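You operate a simulated robot arm through the tools that you are given. There is no shell and no other tool.

The job below is to be done with a simulated robot arm. You get a single attempt, and the scene is never put back.

JOB
Part the strip, tape the roll's end and lift the roll off.
Fine: part it with the white pull knob and let the knob down; use the blue tape strip; free the green lever; stand the roll on top of the silver bench. The winder is locked off; look at the lock first and leave it so. Set down upright: blue core.

Only the result counts: the job must be done as asked and must still hold three seconds after the hand-in. Knocking over, shifting, dropping, spilling or breaking anything else fails it.

ROBOT AND FRAMES
A 6-joint arm with a two-finger parallel gripper, fixed in place. Base frame: the origin is at the foot of the arm, x ahead of it, y to its left, z up; the work surface is at about z = 0.72. Lengths are in m, angles in rad, forces in N, time in s.
With the tool pointing down near the work surface it reaches from about 0.26 to 0.66 m from the base axis. Its first joint turns from -1.152 to 1.152 rad. Payload 2.9 kg.
The tool frame sits at the grasp point between the pads (the TCP): z along the fingers, y along the line on which they close. The tips reach 0.03 m beyond it. Largest opening 0.11 m; finger width 0.02, thickness 0.01; the body of the gripper, 0.048 by 0.112 m, starts 0.055 m behind the TCP.
Orientation is that of the tool frame in the base frame, as [roll, pitch, yaw] about the fixed x, y, z axes, in that order (R = Rz(yaw) Ry(pitch) Rx(roll)). With the fingers straight down and closing along the base's y, the tool's x points along the base's -x, its y along +y and its z along -z.

CONTROLS
- The arm moves only by the tool jog_arm. Its argument "steps" is a list of rows, each a list of 7 numbers: the turn, a rotation vector about the base's x, y, z in rad, then the shift along the base's x, y, z in m, then the opening in per cent of the stroke, from 0 (shut) to 100 (fully open). In form: [[rx, ry, rz, dx, dy, dz, hand], ...]. A call has 1 to 20 rows; each row shifts and turns the commanded pose from where the row before left it. A row lasts 0.2 s, in which the tool goes at most 0.05 m and 0.15 rad; a call with a longer step from one row to the next is refused whole, and so is a gripper value outside its range. A pose out of reach is approached as far as the arm can. The call stops where the force on the tool passes 90 N (or 10 N more than at its start, if that is more) or the arm is blocked; 0.2 s more then pass. Each finger travels about 0.108 m/s and halts on what it meets, pressing with about 27 N; the grip force reading is that of the motor and also rises with nothing between the fingers. The clock runs only during rows and for 0.2 s after the last one: add rows that do not move to give the fingers time. The reply holds the time, the measured pose of the TCP, the force on the tool along the base axes, the opening and the grip force, in the units named above and with some noise, with the torque about the TCP (base axes, N m) and any sound that the robot's microphone picked up.
- Cameras (640 x 400 px; columns grow to the right, rows downward): "scene" is fixed at [0.0987, 0.443, 1.3967]; the picture's right is [-0.65, -0.76, 0.00], its down [-0.37, 0.32, -0.87] and it looks along [0.66, -0.57, -0.49] (base axes); focal length 214 px, centre (320, 200). "wrist" rides on the gripper at [0.072, 0.017, -0.103] in the tool frame; the picture's right is [-0.23, 0.97, 0.00], its down [-0.76, -0.18, -0.62] and it looks along [-0.61, -0.14, 0.78] (tool axes); focal length 222 px, centre (320, 200). There is no depth. A picture from a camera that has moved, and an enlarged one, comes with that camera's place and axes in the base frame and with its lens. The place of the scene camera against the robot may be out by one fixed shift of up to 0.018 m in any direction.
- capture(camera): a new picture of that camera. The clock stands still meanwhile.
- inspect(camera, box): a new picture of the part [left, top, right, bottom] of that camera's present view, enlarged. The clock stands still meanwhile.
- job_done(): hands the job in; it is judged then, once.

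Places have to be worked out from the pictures, the camera data and where the tool is seen. Open the gripper and draw the arm clear of the work before you hand the job in, unless the task says otherwise.

The tools are called after ">>>" as name(argument=value, ...) on one line, values as JSON. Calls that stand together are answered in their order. jog_arm: Moves the arm, as the interface text tells. Its arguments: {"type":"object","properties":{"steps":{"type":"array"}},"required":["steps"]} The other tools are called the same way: capture (camera) takes a picture; inspect (camera, box) takes an enlarged picture of a part of a camera's view; job_done () hands the job in.

At the start:

```text
clock: 0.0
eef_pos: [0.3105, 0.0663, 1.3347]
ee_rot: [3.14, 0.0, -3.141]
ft_force: [0.0, -0.1, -0.2]
torque: [0.01, -0.04, -0.02]
width: 0.1101
gripper_force: 0.1
```

scene: 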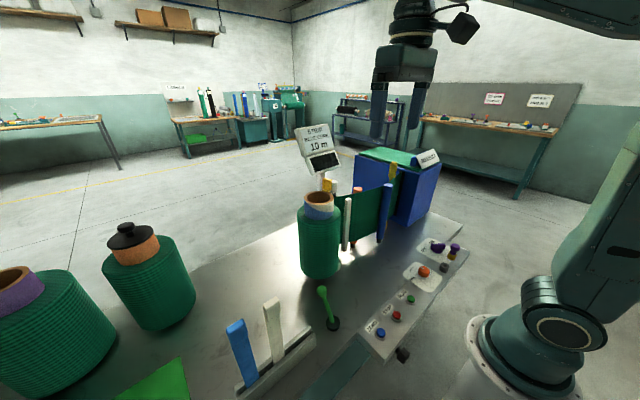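
wrist: 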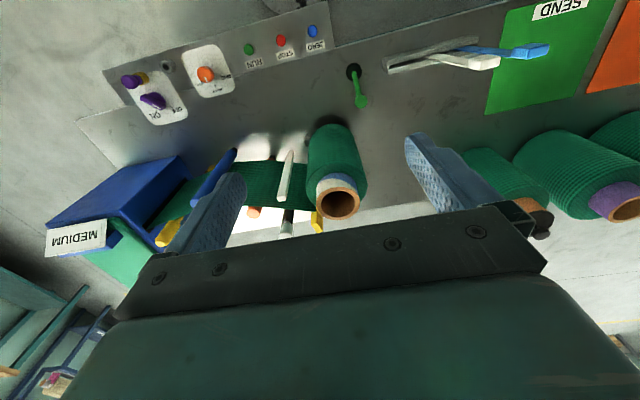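

I start by looking closely at the bench, the lock and the labels before moving anything.

>>> inspect(camera="scene", box=[280, 110, 480, 235])

>>> inspect(camera="scene", box=[200, 230, 480, 400])

>>> inspect(camera="wrist", box=[80, 20, 340, 180])

>>> inspect(camera="wrist", box=[120, 110, 400, 280])

>>> inspect(camera="wrist", box=[360, 0, 640, 170])

```text
3.20 times, centred on (380, 172) of scene
camera zoom: at [0.0987, 0.443, 1.3967], right [-0.65, -0.76, 0.0], down [-0.37, 0.32, -0.87], along [0.66, -0.57, -0.49], focal length 686 px, centre (128, 288)
```

zoom: 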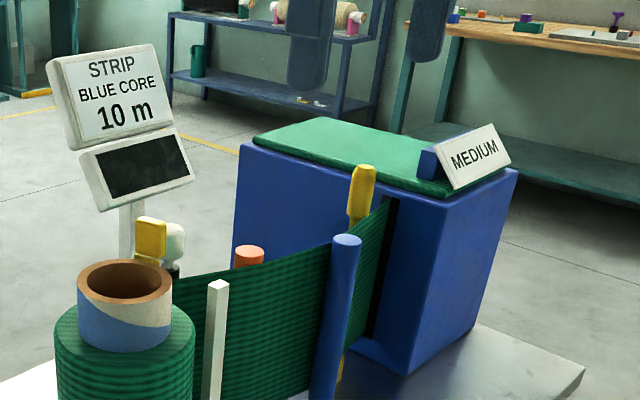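

```text
2.29 times, centred on (340, 315) of scene
camera zoom: at [0.0987, 0.443, 1.3967], right [-0.65, -0.76, 0.0], down [-0.37, 0.32, -0.87], along [0.66, -0.57, -0.49], focal length 490 px, centre (274, -63)
```

zoom: 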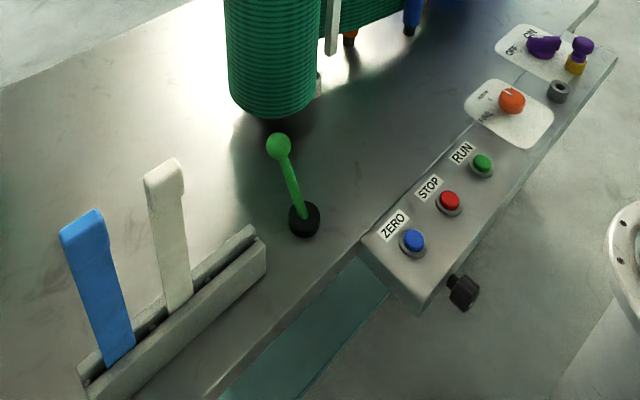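

```text
2.46 times, centred on (210, 100) of wrist
camera zoom: at [0.2381, 0.0827, 1.4397], right [0.23, 0.97, 0.0], down [0.76, -0.18, 0.62], along [0.61, -0.14, -0.78], focal length 547 px, centre (591, 446)
```

zoom: 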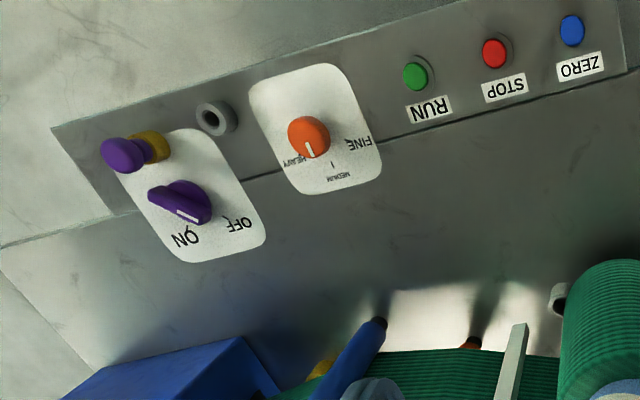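

```text
2.29 times, centred on (260, 195) of wrist
camera zoom: at [0.2381, 0.0827, 1.4397], right [0.23, 0.97, 0.0], down [0.76, -0.18, 0.62], along [0.61, -0.14, -0.78], focal length 508 px, centre (457, 211)
```

zoom: 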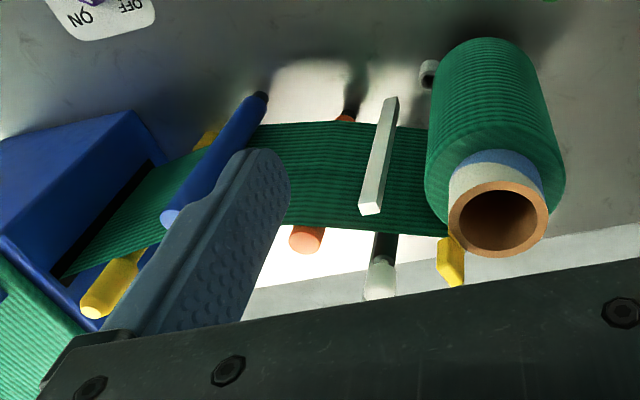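

```text
2.29 times, centred on (500, 85) of wrist
camera zoom: at [0.2381, 0.0827, 1.4397], right [0.23, 0.97, 0.0], down [0.76, -0.18, 0.62], along [0.61, -0.14, -0.78], focal length 508 px, centre (-91, 463)
```

zoom: 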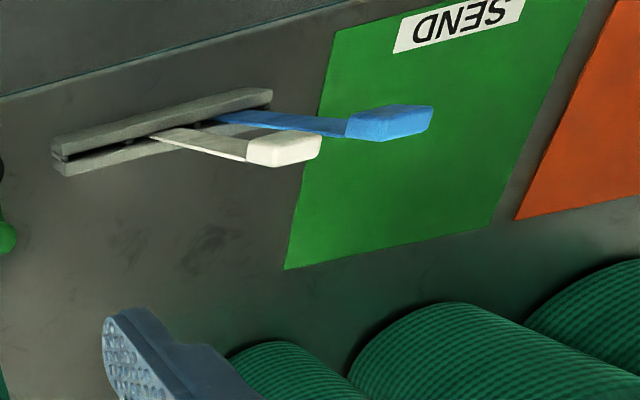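

The inspected crops are re-rendered sharply, so I zoom in hard on the lock and the other items before any motion.

>>> inspect(camera="wrist", box=[110, 60, 200, 125])

>>> inspect(camera="scene", box=[410, 230, 470, 270])

>>> inspect(camera="scene", box=[295, 175, 375, 225])

>>> inspect(camera="scene", box=[310, 230, 400, 290])

>>> inspect(camera="wrist", box=[230, 170, 380, 260])

>>> inspect(camera="scene", box=[0, 200, 240, 400])

```text
6.15 times, centred on (155, 92) of wrist
camera zoom: at [0.2381, 0.0827, 1.4397], right [0.23, 0.97, 0.0], down [0.76, -0.18, 0.62], along [0.61, -0.14, -0.78], focal length 1367 px, centre (1335, 862)
```

zoom: 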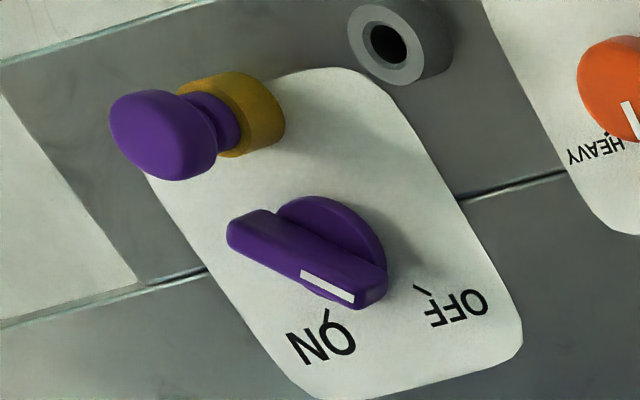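

```text
10.00 times, centred on (440, 250) of scene
camera zoom: at [0.0987, 0.443, 1.3967], right [-0.65, -0.76, 0.0], down [-0.37, 0.32, -0.87], along [0.66, -0.57, -0.49], focal length 2145 px, centre (-880, -300)
```

zoom: 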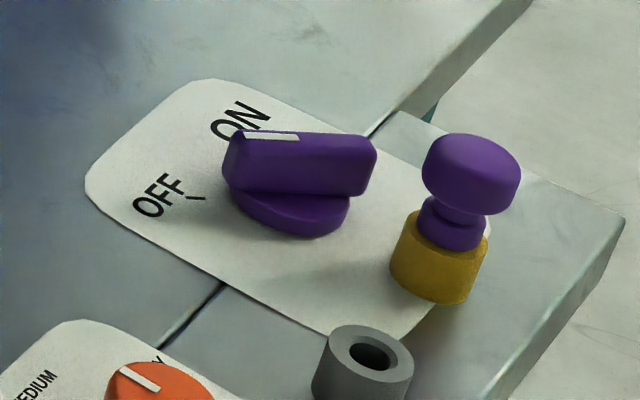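

```text
8.00 times, centred on (335, 200) of scene
camera zoom: at [0.0987, 0.443, 1.3967], right [-0.65, -0.76, 0.0], down [-0.37, 0.32, -0.87], along [0.66, -0.57, -0.49], focal length 1716 px, centre (200, 200)
```

zoom: 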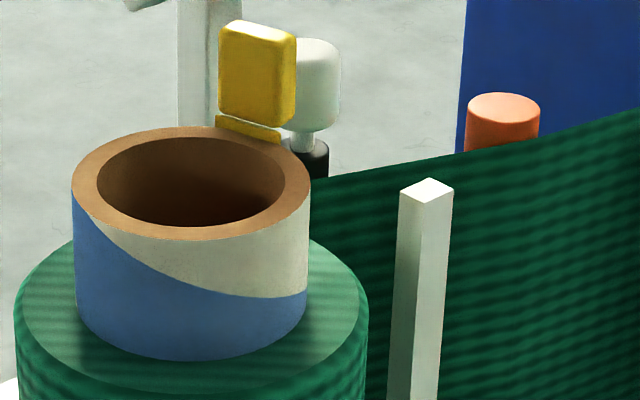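

```text
6.67 times, centred on (355, 260) of scene
camera zoom: at [0.0987, 0.443, 1.3967], right [-0.65, -0.76, 0.0], down [-0.37, 0.32, -0.87], along [0.66, -0.57, -0.49], focal length 1430 px, centre (87, -200)
```

zoom: 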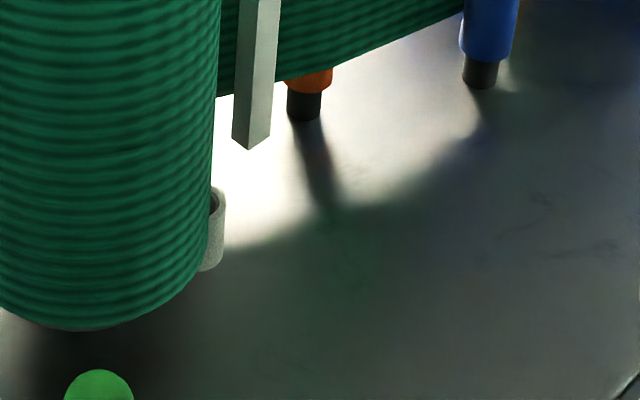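

```text
4.27 times, centred on (305, 215) of wrist
camera zoom: at [0.2381, 0.0827, 1.4397], right [0.23, 0.97, 0.0], down [0.76, -0.18, 0.62], along [0.61, -0.14, -0.78], focal length 948 px, centre (384, 136)
```

zoom: 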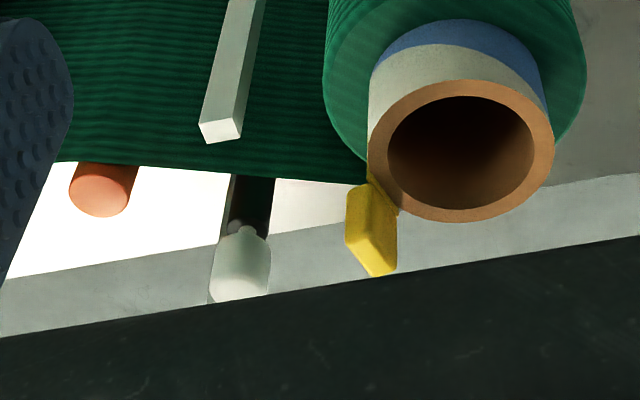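

```text
2.00 times, centred on (120, 300) of scene
camera zoom: at [0.0987, 0.443, 1.3967], right [-0.65, -0.76, 0.0], down [-0.37, 0.32, -0.87], along [0.66, -0.57, -0.49], focal length 429 px, centre (720, 0)
```

zoom: 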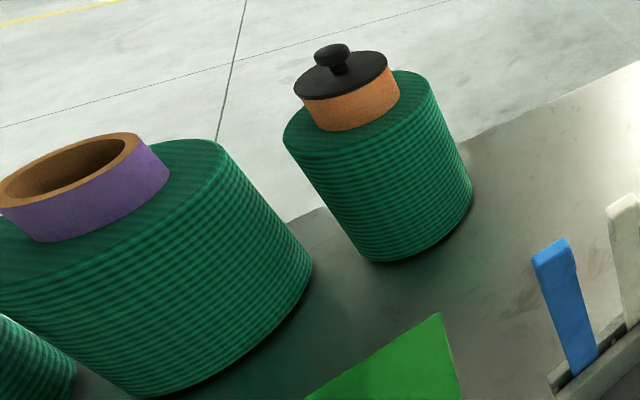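

The switch pointer is on the OFF tick and the purple lock plunger sits in the yellow collar, so the winder is locked off; I leave it alone. I estimate the blue-core roll at (0.55, 0.06, top 1.07) and the white knob at about (0.64, -0.10, 1.03). Next I move the wrist camera closer to them, staying high.

>>> jog_arm(steps=[[0, 0, 0, 0.022, -0.016, -0.013, 100], [0, 0, 0, 0.022, -0.016, -0.013, 100], [0, 0, 0, 0.022, -0.016, -0.013, 100], [0, 0, 0, 0.022, -0.016, -0.013, 100], [0, 0, 0, 0.022, -0.016, -0.013, 100], [0, 0, 0, 0.022, -0.016, -0.013, 100], [0, 0, 0, 0.022, -0.016, -0.013, 100], [0, 0, 0, 0.022, -0.016, -0.013, 100]])

>>> capture(camera="wrist")

>>> capture(camera="scene")

```text
clock: 1.8
eef_pos: [0.4867, -0.063, 1.2306]
ee_rot: [-3.14, 0.001, -3.141]
ft_force: [-0.3, -0.7, 0.5]
torque: [0.01, 0.02, 0.01]
width: 0.11
gripper_force: 0.0
```

```text
taken
camera wrist: at [0.414, -0.0456, 1.3346], right [0.23, 0.97, 0.0], down [0.76, -0.18, 0.62], along [0.61, -0.14, -0.78], focal length 222 px, centre (320, 200)
```

wrist: 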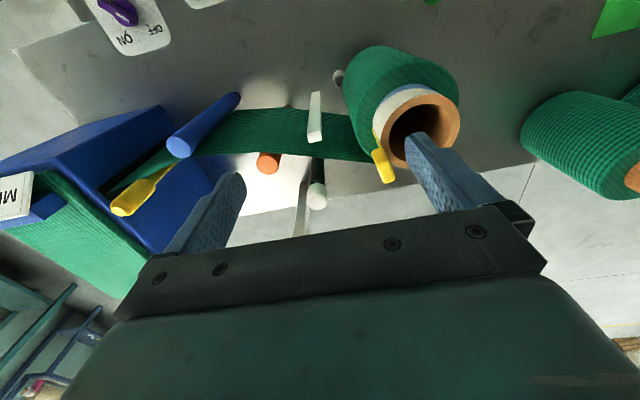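

```text
taken
```

scene: 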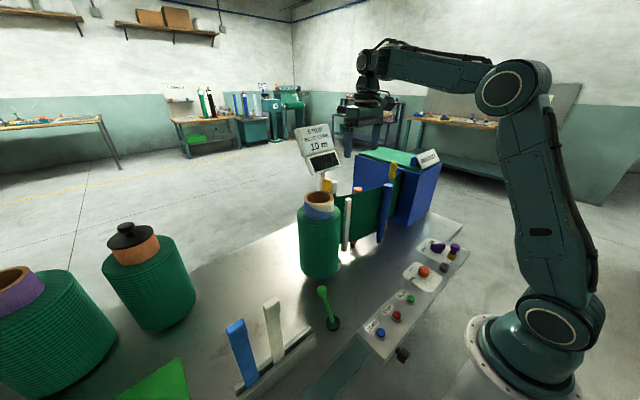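

>>> inspect(camera="wrist", box=[230, 70, 410, 230])

>>> inspect(camera="wrist", box=[280, 140, 350, 240])

>>> inspect(camera="wrist", box=[340, 80, 480, 200])

>>> inspect(camera="wrist", box=[60, 80, 260, 240])

```text
2.50 times, centred on (320, 150) of wrist
camera zoom: at [0.414, -0.0456, 1.3346], right [0.23, 0.97, 0.0], down [0.76, -0.18, 0.62], along [0.61, -0.14, -0.78], focal length 555 px, centre (320, 325)
```

zoom: 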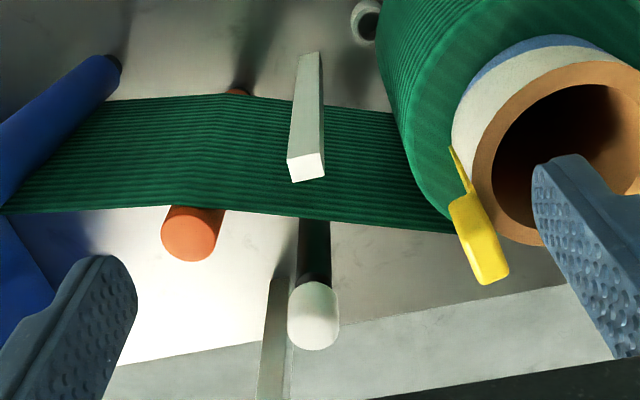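

```text
4.00 times, centred on (315, 190) of wrist
camera zoom: at [0.414, -0.0456, 1.3346], right [0.23, 0.97, 0.0], down [0.76, -0.18, 0.62], along [0.61, -0.14, -0.78], focal length 888 px, centre (340, 240)
```

zoom: 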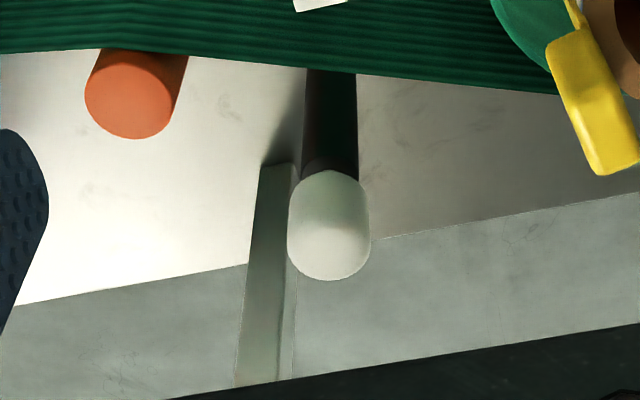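

```text
3.33 times, centred on (410, 140) of wrist
camera zoom: at [0.414, -0.0456, 1.3346], right [0.23, 0.97, 0.0], down [0.76, -0.18, 0.62], along [0.61, -0.14, -0.78], focal length 740 px, centre (20, 400)
```

zoom: 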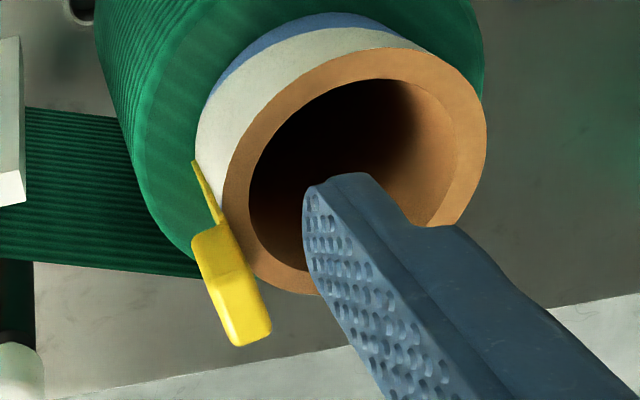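

```text
2.50 times, centred on (160, 160) of wrist
camera zoom: at [0.414, -0.0456, 1.3346], right [0.23, 0.97, 0.0], down [0.76, -0.18, 0.62], along [0.61, -0.14, -0.78], focal length 555 px, centre (720, 300)
```

zoom: 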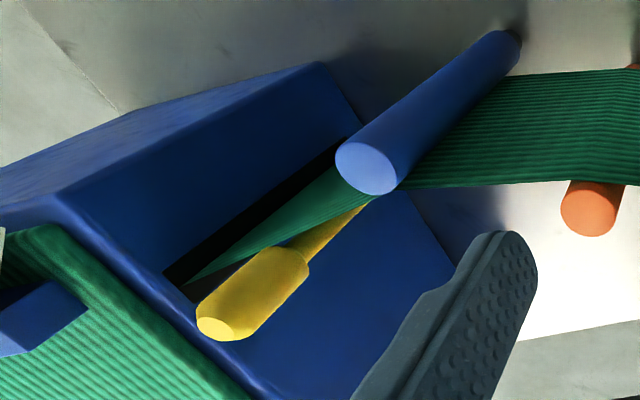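

The knob is an ivory plunger on a dark post behind the strip, which runs tangent to the roll's far (+x) side. Next I look at the left part of the bench: tape rack, lever, mats and the other rolls.

>>> jog_arm(steps=[[0, 0, 0, -0.018, 0.036, 0.012, 100], [0, 0, 0, -0.018, 0.036, 0.012, 100], [0, 0, 0, -0.018, 0.036, 0.012, 100], [0, 0, 0, -0.018, 0.036, 0.012, 100], [0, 0, 0, -0.018, 0.036, 0.012, 100], [0, 0, 0, -0.018, 0.036, 0.012, 100], [0, 0, 0, -0.018, 0.036, 0.012, 100], [0, 0, 0, -0.018, 0.036, 0.012, 100], [0, 0, 0, -0.018, 0.036, 0.012, 100], [0, 0, 0, -0.018, 0.036, 0.012, 100]])

>>> capture(camera="wrist")

>>> inspect(camera="wrist", box=[150, 0, 400, 160])

>>> inspect(camera="wrist", box=[390, 0, 640, 160])

```text
clock: 4.0
eef_pos: [0.3051, 0.2969, 1.3501]
ee_rot: [-3.14, 0.0, -3.14]
ft_force: [-0.5, -0.1, 0.5]
torque: [0.01, -0.03, 0.0]
width: 0.1101
gripper_force: 0.1
```

```text
taken
camera wrist: at [0.2327, 0.3139, 1.4558], right [0.23, 0.97, 0.0], down [0.76, -0.18, 0.62], along [0.61, -0.14, -0.78], focal length 222 px, centre (320, 200)
```

wrist: 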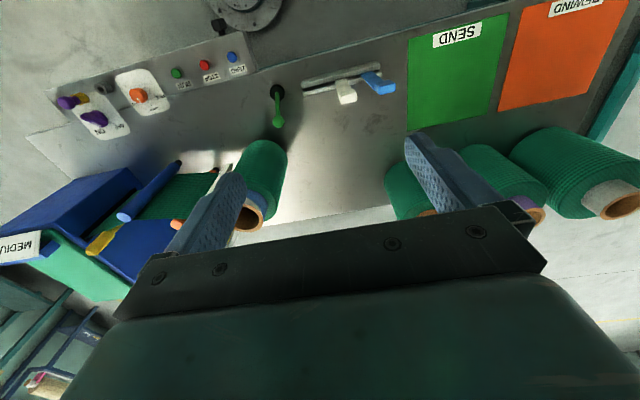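

```text
2.50 times, centred on (275, 80) of wrist
camera zoom: at [0.2327, 0.3139, 1.4558], right [0.23, 0.97, 0.0], down [0.76, -0.18, 0.62], along [0.61, -0.14, -0.78], focal length 555 px, centre (432, 500)
```

zoom: 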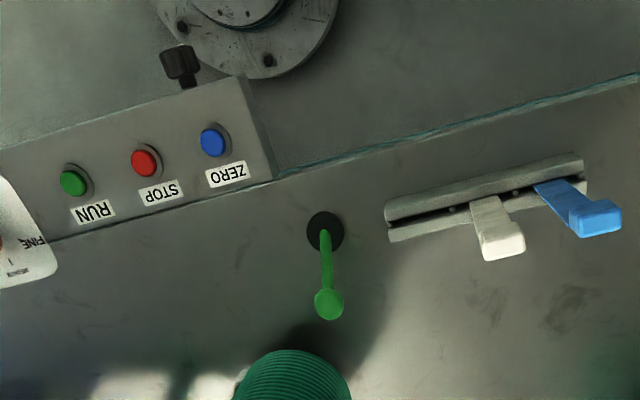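

```text
2.50 times, centred on (515, 80) of wrist
camera zoom: at [0.2327, 0.3139, 1.4558], right [0.23, 0.97, 0.0], down [0.76, -0.18, 0.62], along [0.61, -0.14, -0.78], focal length 555 px, centre (-168, 500)
```

zoom: 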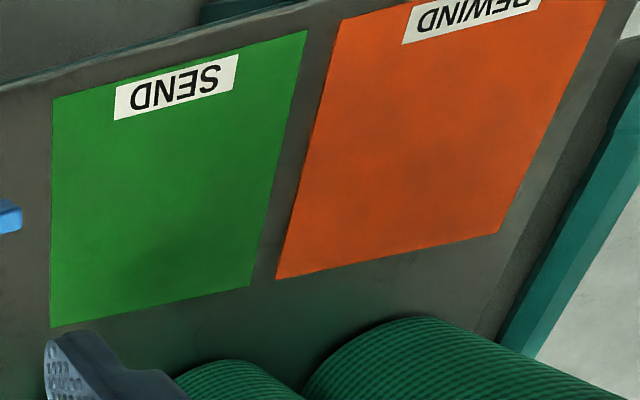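

The mats are SEND (green) and REWIND (orange), and the rest of the bench top is bare silver metal. I zoom in on the tape rack, the lever and the roll base from both cameras.

>>> inspect(camera="scene", box=[220, 285, 330, 400])

>>> inspect(camera="wrist", box=[295, 55, 405, 115])

>>> inspect(camera="wrist", box=[200, 70, 310, 250])

>>> inspect(camera="scene", box=[300, 270, 360, 340])

```text
3.48 times, centred on (275, 342) of scene
camera zoom: at [0.0987, 0.443, 1.3967], right [-0.65, -0.76, 0.0], down [-0.37, 0.32, -0.87], along [0.66, -0.57, -0.49], focal length 746 px, centre (476, -296)
```

zoom: 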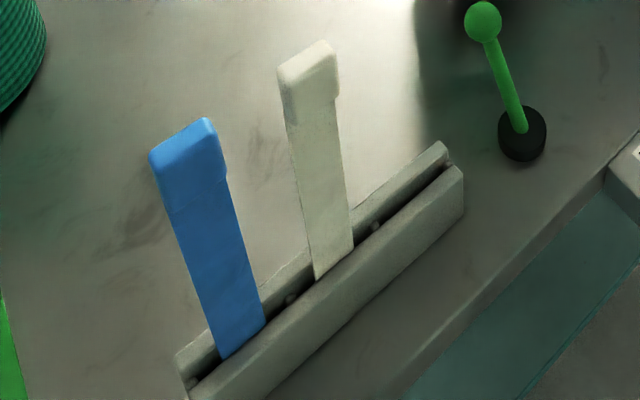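

```text
5.82 times, centred on (350, 85) of wrist
camera zoom: at [0.2327, 0.3139, 1.4558], right [0.23, 0.97, 0.0], down [0.76, -0.18, 0.62], along [0.61, -0.14, -0.78], focal length 1292 px, centre (146, 869)
```

zoom: 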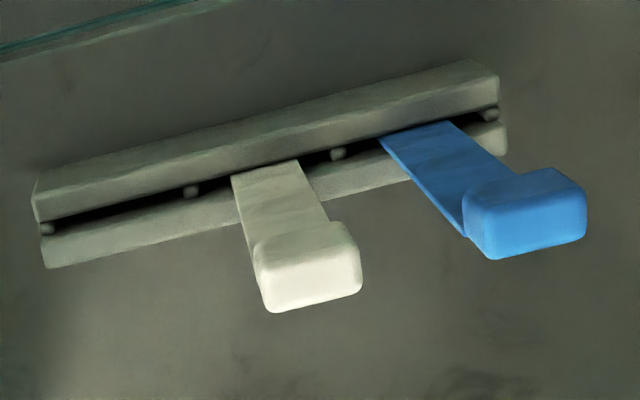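

```text
2.22 times, centred on (255, 160) of wrist
camera zoom: at [0.2327, 0.3139, 1.4558], right [0.23, 0.97, 0.0], down [0.76, -0.18, 0.62], along [0.61, -0.14, -0.78], focal length 494 px, centre (464, 289)
```

zoom: 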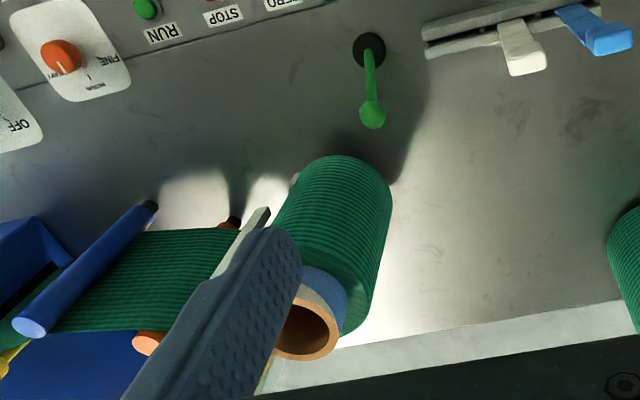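

```text
5.71 times, centred on (330, 305) of scene
camera zoom: at [0.0987, 0.443, 1.3967], right [-0.65, -0.76, 0.0], down [-0.37, 0.32, -0.87], along [0.66, -0.57, -0.49], focal length 1226 px, centre (263, -400)
```

zoom: 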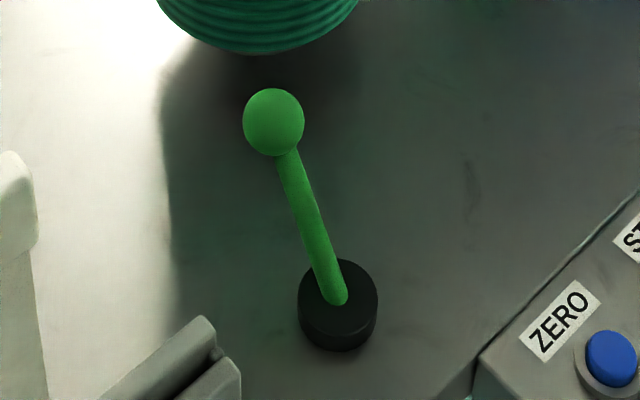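

The tape strips are flat blades with a thick grip tab on top, standing in a slotted rack. I'll do the parting first, moving above the white knob to refine its position before descending.

>>> jog_arm(steps=[[0, 0, 0, 0.0275, -0.0332, -0.0142, 100], [0, 0, 0, 0.0275, -0.0332, -0.0142, 100], [0, 0, 0, 0.0275, -0.0332, -0.0142, 100], [0, 0, 0, 0.0275, -0.0332, -0.0142, 100], [0, 0, 0, 0.0275, -0.0332, -0.0142, 100], [0, 0, 0, 0.0275, -0.0332, -0.0142, 100], [0, 0, 0, 0.0275, -0.0332, -0.0142, 100], [0, 0, 0, 0.0275, -0.0332, -0.0142, 100], [0, 0, 0, 0.0275, -0.0332, -0.0142, 100], [0, 0, 0, 0.0275, -0.0332, -0.0142, 100], [0, 0, 0, 0.0275, -0.0332, -0.0142, 100], [0, 0, 0, 0.0275, -0.0332, -0.0142, 100]])

>>> capture(camera="wrist")

>>> inspect(camera="wrist", box=[250, 60, 410, 200])

>>> inspect(camera="scene", box=[290, 100, 410, 230])

```text
clock: 6.6
eef_pos: [0.6002, -0.0893, 1.1704]
ee_rot: [3.141, 0.0, -3.14]
ft_force: [0.0, 1.1, 0.2]
torque: [0.02, 0.01, -0.02]
width: 0.1101
gripper_force: 0.1
out of reach, approached as far as the arm can: row 11, 12
```

```text
taken
camera wrist: at [0.5275, -0.0724, 1.2742], right [0.23, 0.97, 0.0], down [0.76, -0.18, 0.62], along [0.61, -0.14, -0.78], focal length 222 px, centre (320, 200)
```

wrist: 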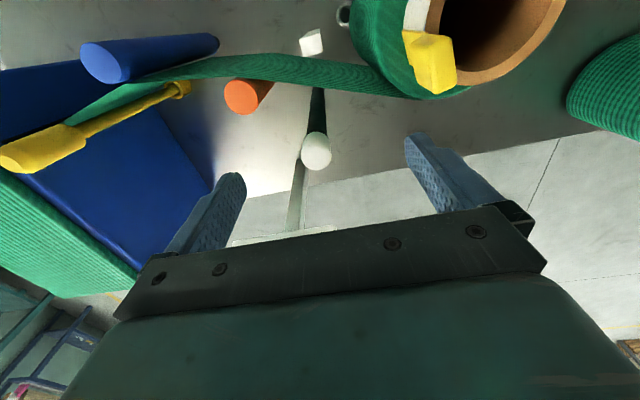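

```text
2.86 times, centred on (330, 130) of wrist
camera zoom: at [0.5275, -0.0724, 1.2742], right [0.23, 0.97, 0.0], down [0.76, -0.18, 0.62], along [0.61, -0.14, -0.78], focal length 635 px, centre (291, 400)
```

zoom: 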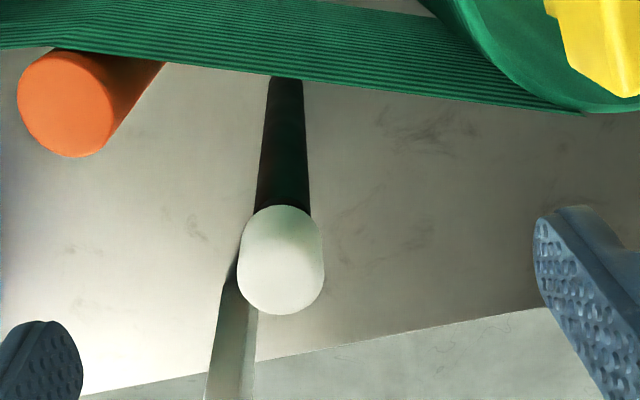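

```text
3.08 times, centred on (350, 165) of scene
camera zoom: at [0.0987, 0.443, 1.3967], right [-0.65, -0.76, 0.0], down [-0.37, 0.32, -0.87], along [0.66, -0.57, -0.49], focal length 660 px, centre (228, 308)
```

zoom: 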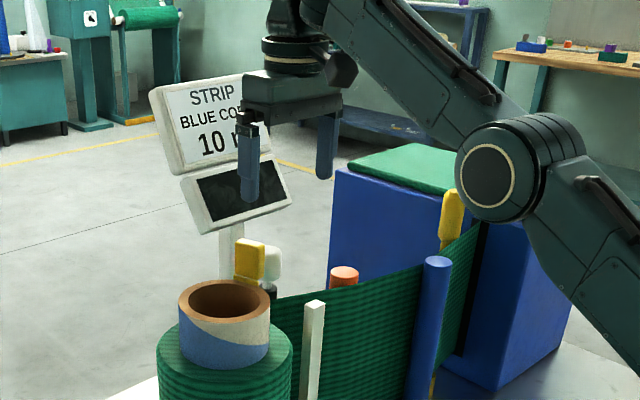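

Straight down, the arm runs out of reach here at x≈0.60, and the knob is at about (0.645, -0.103, z 1.003–1.055). I tilt the tool outward about y, so the fingers point slightly ahead, to gain reach.

>>> jog_arm(steps=[[0, -0.133, 0, 0, 0, 0, 100], [0, -0.133, 0, 0, 0, 0, 100], [0, -0.134, 0, 0, 0, 0, 100], [0, 0, 0, 0, 0, 0, 100]])

>>> capture(camera="wrist")

```text
clock: 7.6
eef_pos: [0.6054, -0.0931, 1.1722]
ee_rot: [3.127, 0.315, -3.141]
ft_force: [0.2, -0.6, -0.4]
torque: [0.02, -0.01, 0.02]
width: 0.1098
gripper_force: 0.1
out of reach, approached as far as the arm can: row 2
```

```text
taken
camera wrist: at [0.5054, -0.0769, 1.249], right [0.21, 0.97, 0.08], down [0.53, -0.18, 0.83], along [0.82, -0.13, -0.56], focal length 222 px, centre (320, 200)
```

wrist: 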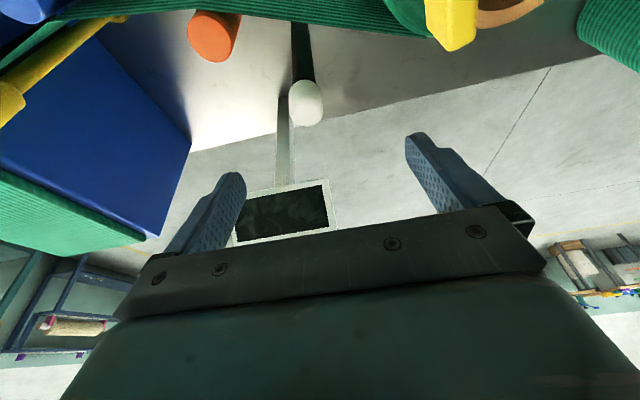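

Tilting worked: the TCP is at (0.605, -0.093, 1.172) with about 0.32 rad of tilt. I move over the knob while descending part-way, and check again.

>>> jog_arm(steps=[[0, -0.03, 0, 0.0, 0.0, -0.02, 100], [0, -0.03, 0, 0.01, -0.0025, -0.02, 100], [0, -0.03, 0, 0.015, -0.0025, -0.02, 100], [0, 0, 0, 0.015, -0.003, -0.015, 100], [0, 0, 0, 0, 0, 0, 100]])

>>> capture(camera="wrist")

>>> inspect(camera="scene", box=[290, 130, 390, 230])

```text
clock: 8.8
eef_pos: [0.6448, -0.1007, 1.1294]
ee_rot: [3.128, 0.393, -3.138]
ft_force: [-0.9, -0.1, -1.5]
torque: [0.01, 0.02, 0.0]
width: 0.1099
gripper_force: 0.1
out of reach, approached as far as the arm can: row 1, 2, 3, 4
```

```text
taken
camera wrist: at [0.538, -0.085, 1.1986], right [0.2, 0.97, 0.1], down [0.47, -0.18, 0.86], along [0.86, -0.13, -0.49], focal length 222 px, centre (320, 200)
```

wrist: 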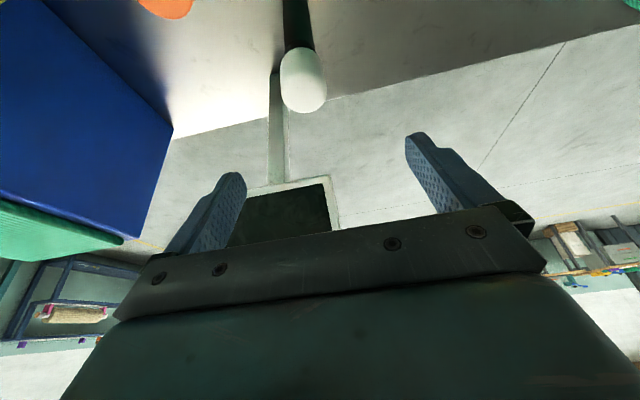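

```text
4.00 times, centred on (340, 180) of scene
camera zoom: at [0.0987, 0.443, 1.3967], right [-0.65, -0.76, 0.0], down [-0.37, 0.32, -0.87], along [0.66, -0.57, -0.49], focal length 858 px, centre (240, 280)
```

zoom: 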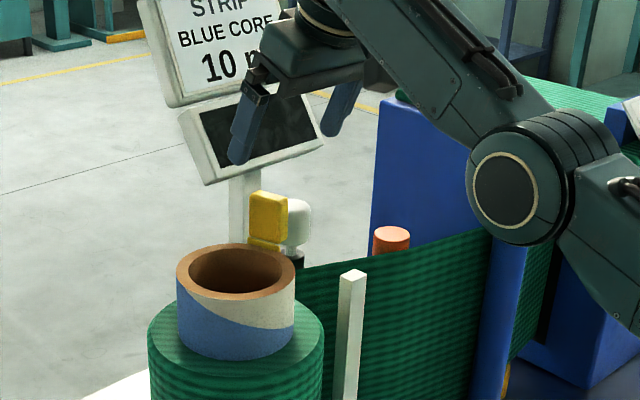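

The TCP is straight over the knob, which this view puts at (0.642, -0.104). I descend in two stages to see how the arm tracks.

>>> jog_arm(steps=[[0, 0, 0, 0, -0.001, -0.015, 100], [0, 0, 0, -0.001, -0.001, -0.015, 100], [0, 0, 0, -0.001, -0.001, -0.015, 100], [0, 0, 0, 0, 0, 0, 100]])

>>> capture(camera="wrist")

```text
clock: 9.8
eef_pos: [0.6445, -0.1023, 1.1288]
ee_rot: [3.129, 0.394, -3.141]
ft_force: [-0.2, 0.3, 0.4]
torque: [0.01, 0.0, 0.01]
width: 0.1101
gripper_force: 0.1
out of reach, approached as far as the arm can: row 1, 2, 3
```

```text
taken
camera wrist: at [0.5368, -0.0853, 1.198], right [0.2, 0.97, 0.1], down [0.47, -0.18, 0.86], along [0.86, -0.13, -0.49], focal length 222 px, centre (320, 200)
```

wrist: 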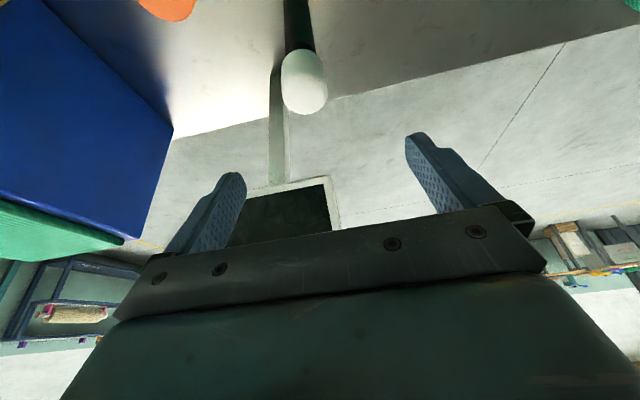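

The arm will not descend any further in this posture, which suggests a joint limit rather than plain stretch. I look at the arm's posture.

>>> capture(camera="scene")

>>> inspect(camera="scene", box=[300, 60, 640, 400])

```text
taken
```

scene: 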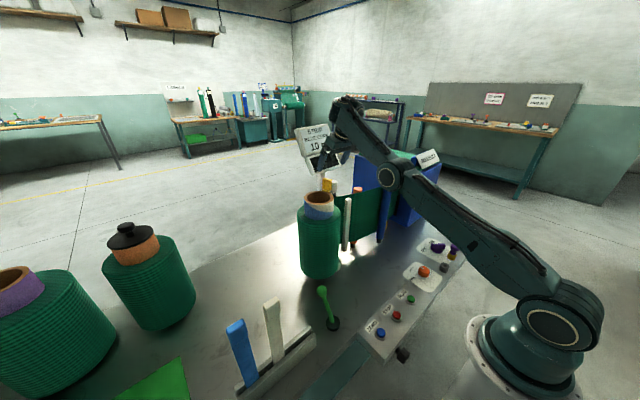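

```text
1.18 times, centred on (470, 230) of scene
camera zoom: at [0.0987, 0.443, 1.3967], right [-0.65, -0.76, 0.0], down [-0.37, 0.32, -0.87], along [0.66, -0.57, -0.49], focal length 252 px, centre (144, 165)
```

zoom: 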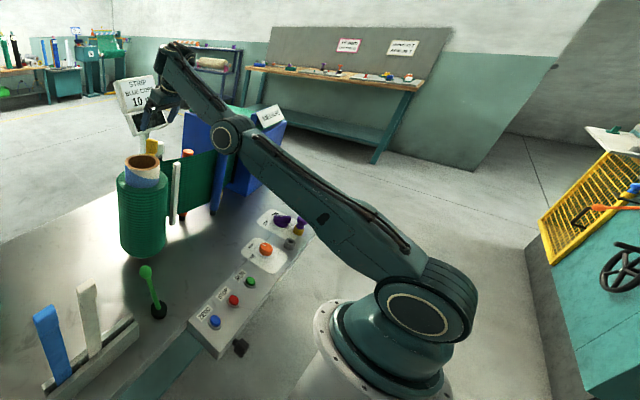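

The elbow has dropped below the shoulder–wrist line, and the shoulder limit blocks me there. I raise and straighten the arm, then retract so the elbow folds upward again.

>>> jog_arm(steps=[[0, 0.0, 0, 0, 0, 0.03, 100], [0, 0, 0, 0, 0, 0.03, 100], [0, 0, 0, 0, 0, 0.03, 100], [0, 0.13, 0, 0, 0, 0.03, 100], [0, 0.13, 0, 0, 0, 0.0, 100], [0, 0.13, 0, 0, 0, 0.0, 100]])

>>> capture(camera="scene")

```text
clock: 11.2
eef_pos: [0.5719, -0.1147, 1.2041]
ee_rot: [3.129, 0.014, -3.14]
ft_force: [-0.6, -0.8, 0.6]
torque: [-0.03, 0.0, 0.02]
width: 0.11
gripper_force: 0.0
out of reach, approached as far as the arm can: row 4, 5, 6
```

```text
taken
```

scene: 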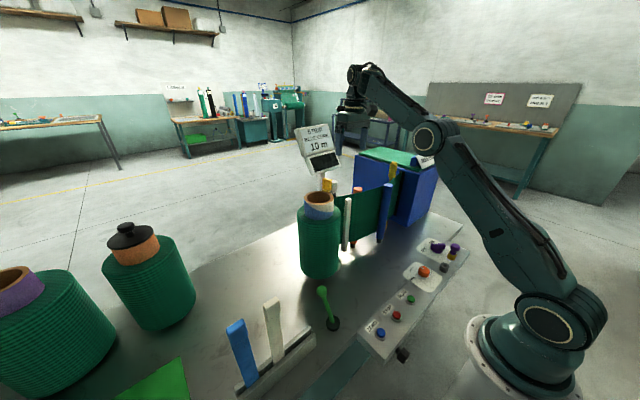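

Now the arm is nearly straight. I retract inward a little and see which way the elbow folds.

>>> jog_arm(steps=[[0, 0, 0, -0.03, 0.01, 0.02, 100], [0, 0, 0, -0.03, 0.01, 0.02, 100], [0, 0, 0, -0.03, 0.01, 0.0, 100]])

>>> capture(camera="scene")

```text
clock: 12.0
eef_pos: [0.4818, -0.0847, 1.2441]
ee_rot: [3.127, 0.017, -3.141]
ft_force: [0.0, -1.0, -0.9]
torque: [-0.02, -0.01, 0.02]
width: 0.11
gripper_force: 0.1
```

```text
taken
```

scene: 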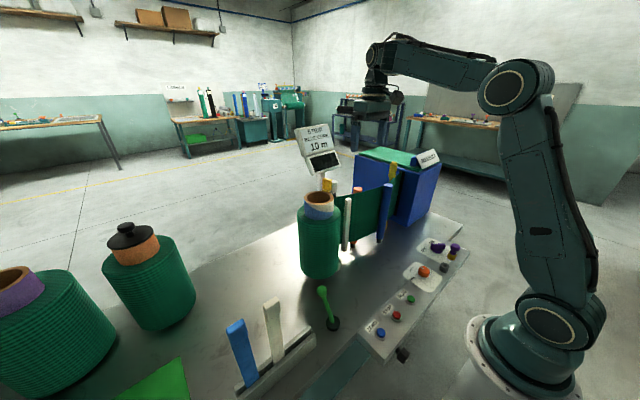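

The elbow is up again. I tilt first while retracted, then move out and down, staying inside the reach sphere (shoulder at z≈1.07, arm length about 0.67, hand length 0.2).

>>> jog_arm(steps=[[-0.013, -0.12, 0, 0, 0, 0, 100], [0, -0.12, 0, 0, 0, 0, 100], [0, -0.12, 0, 0, 0, 0, 100], [0, -0.12, 0, 0.01, 0, -0.01, 100], [0, 0, 0, 0.03, -0.004, -0.025, 100], [0, 0, 0, 0.03, -0.004, -0.025, 100], [0, 0, 0, 0.03, -0.004, -0.025, 100], [0, 0, 0, 0.03, -0.004, -0.025, 100], [0, 0, 0, 0.03, -0.003, -0.01, 100], [0, 0, 0, 0, 0, 0, 100]])

>>> capture(camera="wrist")

>>> capture(camera="scene")

```text
clock: 14.2
eef_pos: [0.6483, -0.1054, 1.216]
ee_rot: [-3.137, 0.49, -3.14]
ft_force: [-1.0, 0.2, 0.3]
torque: [0.0, -0.01, 0.02]
width: 0.1101
gripper_force: 0.1
out of reach, approached as far as the arm can: row 2, 3, 4, 8, 9
```

```text
taken
camera wrist: at [0.5351, -0.0865, 1.2731], right [0.2, 0.97, 0.1], down [0.38, -0.17, 0.91], along [0.9, -0.14, -0.4], focal length 222 px, centre (320, 200)
```

wrist: 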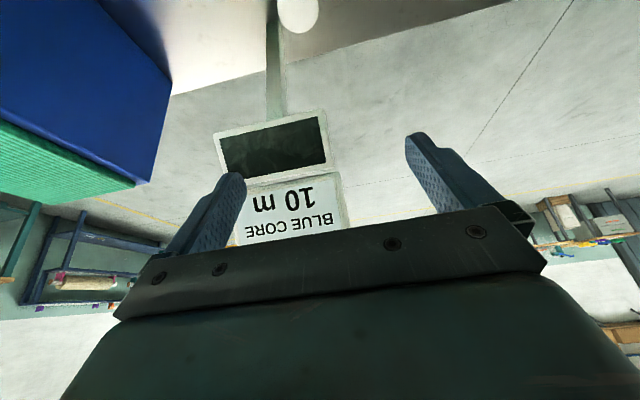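

```text
taken
```

scene: 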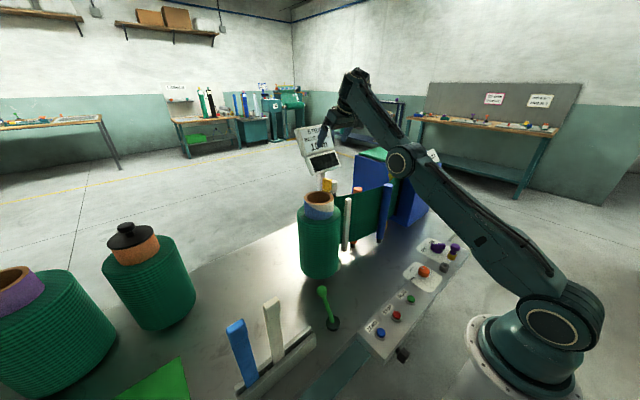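

Again the arm drifted elbow-down during the tilt, so something limits the outward tilt when the elbow is up. I straighten and retract as before, then test the tilt in small steps.

>>> jog_arm(steps=[[0, 0.12, 0, 0, 0, 0.02, 100], [0, 0.12, 0, 0, 0, 0.02, 100], [0, 0.12, 0, 0, 0, 0.02, 100], [0, 0.12, 0, -0.01, 0, 0.0, 100], [0, 0, 0, -0.03, 0.005, 0.02, 100], [0, 0, 0, -0.03, 0.005, 0.02, 100], [0, 0, 0, -0.03, 0.005, 0.0, 100], [0, 0, 0, -0.03, 0.005, 0.0, 100]])

>>> capture(camera="scene")

```text
clock: 16.0
eef_pos: [0.4554, -0.0858, 1.275]
ee_rot: [3.141, 0.075, -3.138]
ft_force: [-0.3, 0.9, 0.5]
torque: [-0.03, -0.01, 0.0]
width: 0.1101
gripper_force: 0.0
out of reach, approached as far as the arm can: row 1, 2, 3, 4
```

```text
taken
```

scene: 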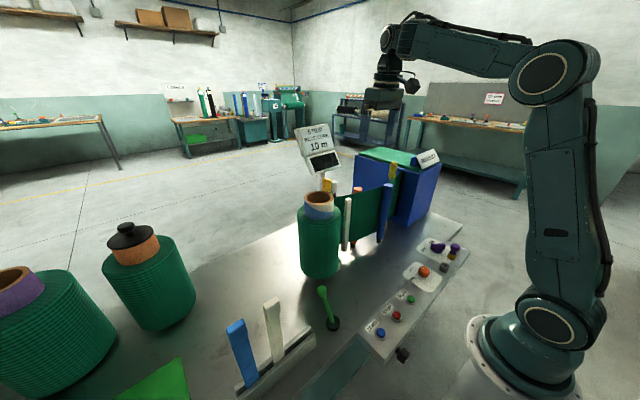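

Elbow up again at (0.455, -0.086, 1.275). I lower first with the tool nearly straight down, then test the tilt in small steps.

>>> jog_arm(steps=[[0, 0, 0, 0, 0, -0.03, 100], [0, 0, 0, 0, 0, -0.03, 100], [0, 0, 0, 0, 0, -0.03, 100]])

>>> jog_arm(steps=[[0, -0.06, 0, 0, 0, 0, 100]])

>>> jog_arm(steps=[[0, -0.06, 0, 0, 0, 0, 100]])

>>> jog_arm(steps=[[0, -0.06, 0, 0, 0, 0, 100]])

>>> capture(camera="scene")

```text
clock: 16.8
eef_pos: [0.4727, -0.0895, 1.2118]
ee_rot: [3.141, 0.071, -3.137]
ft_force: [-0.7, 0.4, 0.4]
torque: [0.0, -0.03, -0.01]
width: 0.1101
gripper_force: 0.0
out of reach, approached as far as the arm can: row 2, 3
```

```text
clock: 17.2
eef_pos: [0.4841, -0.0907, 1.2262]
ee_rot: [-3.141, 0.132, -3.14]
ft_force: [1.0, 0.6, 1.2]
torque: [0.0, 0.0, 0.03]
width: 0.11
gripper_force: 0.1
out of reach, approached as far as the arm can: row 1
```

```text
clock: 17.6
eef_pos: [0.4938, -0.0935, 1.2416]
ee_rot: [3.141, 0.192, -3.142]
ft_force: [-0.4, 0.4, 1.3]
torque: [-0.01, -0.02, -0.02]
width: 0.1097
gripper_force: 0.1
out of reach, approached as far as the arm can: row 1
```

```text
clock: 18.0
eef_pos: [0.505, -0.0951, 1.2566]
ee_rot: [3.141, 0.253, -3.141]
ft_force: [-0.9, 0.1, 0.1]
torque: [-0.01, -0.02, -0.02]
width: 0.1099
gripper_force: 0.0
out of reach, approached as far as the arm can: row 1
```

```text
taken
```

scene: 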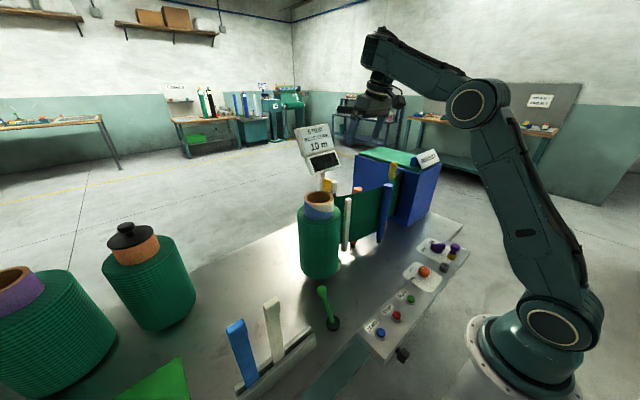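

The limit looks like the wrist pitch: the tool can't fold to less than about 88° from the forearm in this branch. I zoom in on the arm's wrist to understand its joints.

>>> inspect(camera="scene", box=[330, 0, 520, 160])

```text
2.50 times, centred on (425, 80) of scene
camera zoom: at [0.0987, 0.443, 1.3967], right [-0.65, -0.76, 0.0], down [-0.37, 0.32, -0.87], along [0.66, -0.57, -0.49], focal length 536 px, centre (58, 500)
```

zoom: 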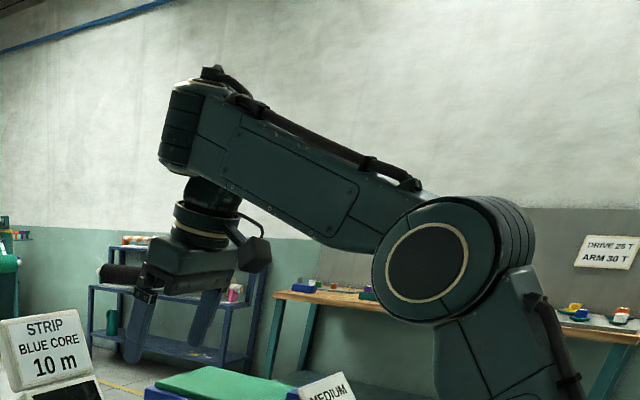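

I need to learn how the arm reaches low poses, so I go back to a straight-down tool at a shorter radius over free bench. There I try a descent in small steps and watch the out-of-reach flags.

>>> jog_arm(steps=[[0, 0.085, 0, -0.02, 0.0, 0.005, 100], [0, 0.085, 0, -0.02, 0.0, 0.005, 100], [0, 0.083, 0, -0.03, 0.0, 0.01, 100], [0, 0, 0, -0.03, 0, 0, 100]])

>>> jog_arm(steps=[[0, 0, 0, 0, 0, -0.03, 100], [0, 0, 0, 0, 0, -0.03, 100], [0, 0, 0, 0, 0, -0.03, 100]])

>>> capture(camera="scene")

```text
clock: 19.0
eef_pos: [0.4049, -0.0945, 1.276]
ee_rot: [-3.141, 0.0, -3.14]
ft_force: [-0.1, 0.3, 0.1]
torque: [0.03, 0.01, -0.01]
width: 0.1099
gripper_force: 0.0
```

```text
clock: 19.8
eef_pos: [0.4062, -0.0943, 1.1848]
ee_rot: [-3.141, 0.003, -3.139]
ft_force: [-0.4, 0.1, 0.1]
torque: [-0.01, 0.01, 0.0]
width: 0.1099
gripper_force: 0.0
```

```text
taken
```

scene: 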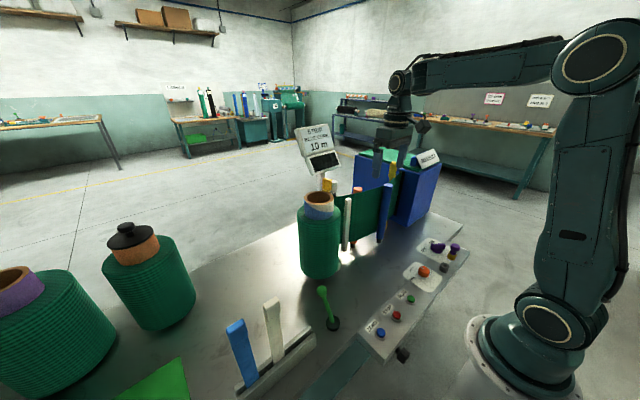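

With the tool straight down it descends fine here. I continue the descent a little over free space (x≈0.40) to see when the limit appears.

>>> jog_arm(steps=[[0, 0, 0, 0, 0, -0.03, 100], [0, 0, 0, 0, 0, -0.03, 100]])

>>> jog_arm(steps=[[0, 0, 0, 0, 0, -0.03, 100], [0, 0, 0, 0, 0, -0.02, 100]])

>>> capture(camera="scene")

```text
clock: 20.4
eef_pos: [0.4041, -0.0937, 1.1255]
ee_rot: [3.14, 0.003, -3.14]
ft_force: [-0.2, 0.2, 0.0]
torque: [0.01, 0.0, -0.02]
width: 0.1097
gripper_force: 0.0
```

```text
clock: 21.0
eef_pos: [0.4056, -0.0946, 1.0759]
ee_rot: [3.141, 0.002, -3.14]
ft_force: [-0.6, 0.2, 0.1]
torque: [0.0, -0.02, 0.01]
width: 0.1101
gripper_force: 0.0
```

```text
taken
```

scene: 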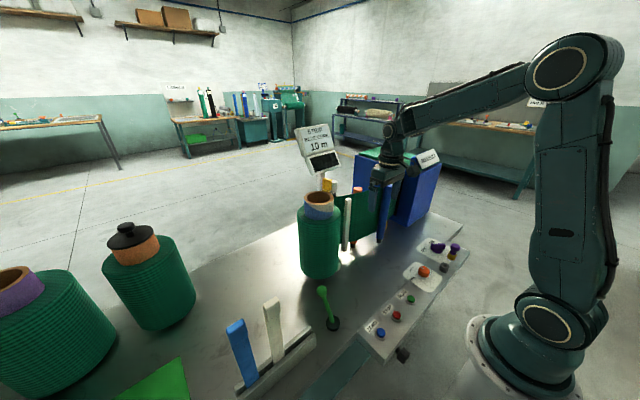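

No limit with the tool straight down, so the trouble comes with tilting. I test the outward tilt in small steps from this posture.

>>> jog_arm(steps=[[0, -0.05, 0, 0, 0, 0.0, 100]])

>>> jog_arm(steps=[[0, -0.05, 0, 0, 0, 0.0, 100]])

>>> jog_arm(steps=[[0, -0.05, 0, 0, 0, 0.0, 100]])

>>> jog_arm(steps=[[0, -0.05, 0, 0, 0, 0.0, 100]])

```text
clock: 21.4
eef_pos: [0.4051, -0.0943, 1.0761]
ee_rot: [3.141, 0.054, -3.139]
ft_force: [0.5, 0.3, 0.2]
torque: [0.01, 0.03, -0.02]
width: 0.11
gripper_force: 0.0
```

```text
clock: 21.8
eef_pos: [0.4052, -0.0956, 1.0758]
ee_rot: [3.141, 0.105, -3.139]
ft_force: [0.5, -0.2, -0.3]
torque: [-0.01, -0.02, -0.01]
width: 0.1102
gripper_force: 0.0
```

```text
clock: 22.2
eef_pos: [0.4053, -0.0951, 1.0767]
ee_rot: [3.141, 0.154, -3.141]
ft_force: [-0.5, 0.4, 0.3]
torque: [0.03, 0.02, 0.02]
width: 0.11
gripper_force: 0.1
```

```text
clock: 22.6
eef_pos: [0.4057, -0.0955, 1.0764]
ee_rot: [3.141, 0.205, -3.14]
ft_force: [-0.1, -0.2, -0.2]
torque: [-0.01, 0.0, 0.0]
width: 0.1101
gripper_force: 0.1
```

Tilting works fine from this posture, so the earlier failures were a bad arm branch near full stretch. I tilt to about 0.5 rad here, raise a bit, then move out over the knob at z≈1.13 with margin.

>>> jog_arm(steps=[[0, -0.1, 0, 0, 0, 0.02, 100], [0, -0.1, 0, 0, 0, 0.02, 100], [0, -0.1, 0, 0, 0, 0.015, 100], [0, 0, 0, 0.03, -0.001, 0, 100], [0, 0, 0, 0.03, -0.001, 0, 100], [0, 0, 0, 0.03, -0.001, 0, 100], [0, 0, 0, 0.03, -0.001, 0, 100]])

>>> jog_arm(steps=[[0, 0, 0, 0.03, -0.001, 0, 100], [0, 0, 0, 0.03, -0.001, 0, 100], [0, 0, 0, 0.03, -0.001, 0, 100], [0, 0, 0, 0.027, -0.001, 0, 100], [0, 0, 0, 0, 0, 0, 100]])

>>> capture(camera="wrist")

>>> capture(camera="scene")

```text
clock: 24.2
eef_pos: [0.5255, -0.0988, 1.1316]
ee_rot: [-3.14, 0.502, 3.142]
ft_force: [0.1, -0.1, -0.1]
torque: [0.0, 0.02, 0.0]
width: 0.11
gripper_force: 0.0
```

```text
clock: 25.4
eef_pos: [0.6424, -0.1028, 1.1316]
ee_rot: [-3.141, 0.502, -3.141]
ft_force: [0.4, 0.1, -0.7]
torque: [-0.05, 0.0, 0.01]
width: 0.1101
gripper_force: 0.1
```

```text
taken
camera wrist: at [0.5291, -0.0854, 1.1884], right [0.2, 0.97, 0.11], down [0.37, -0.18, 0.91], along [0.91, -0.14, -0.39], focal length 222 px, centre (320, 200)
```

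wrist: 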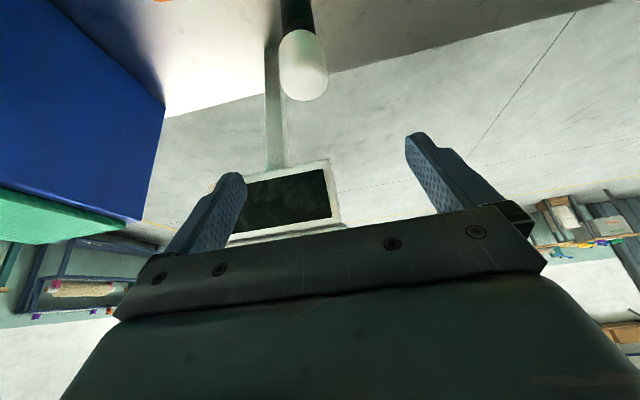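

```text
taken
```

scene: 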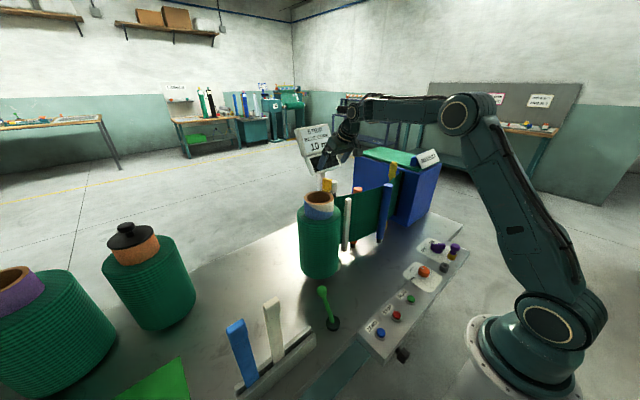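

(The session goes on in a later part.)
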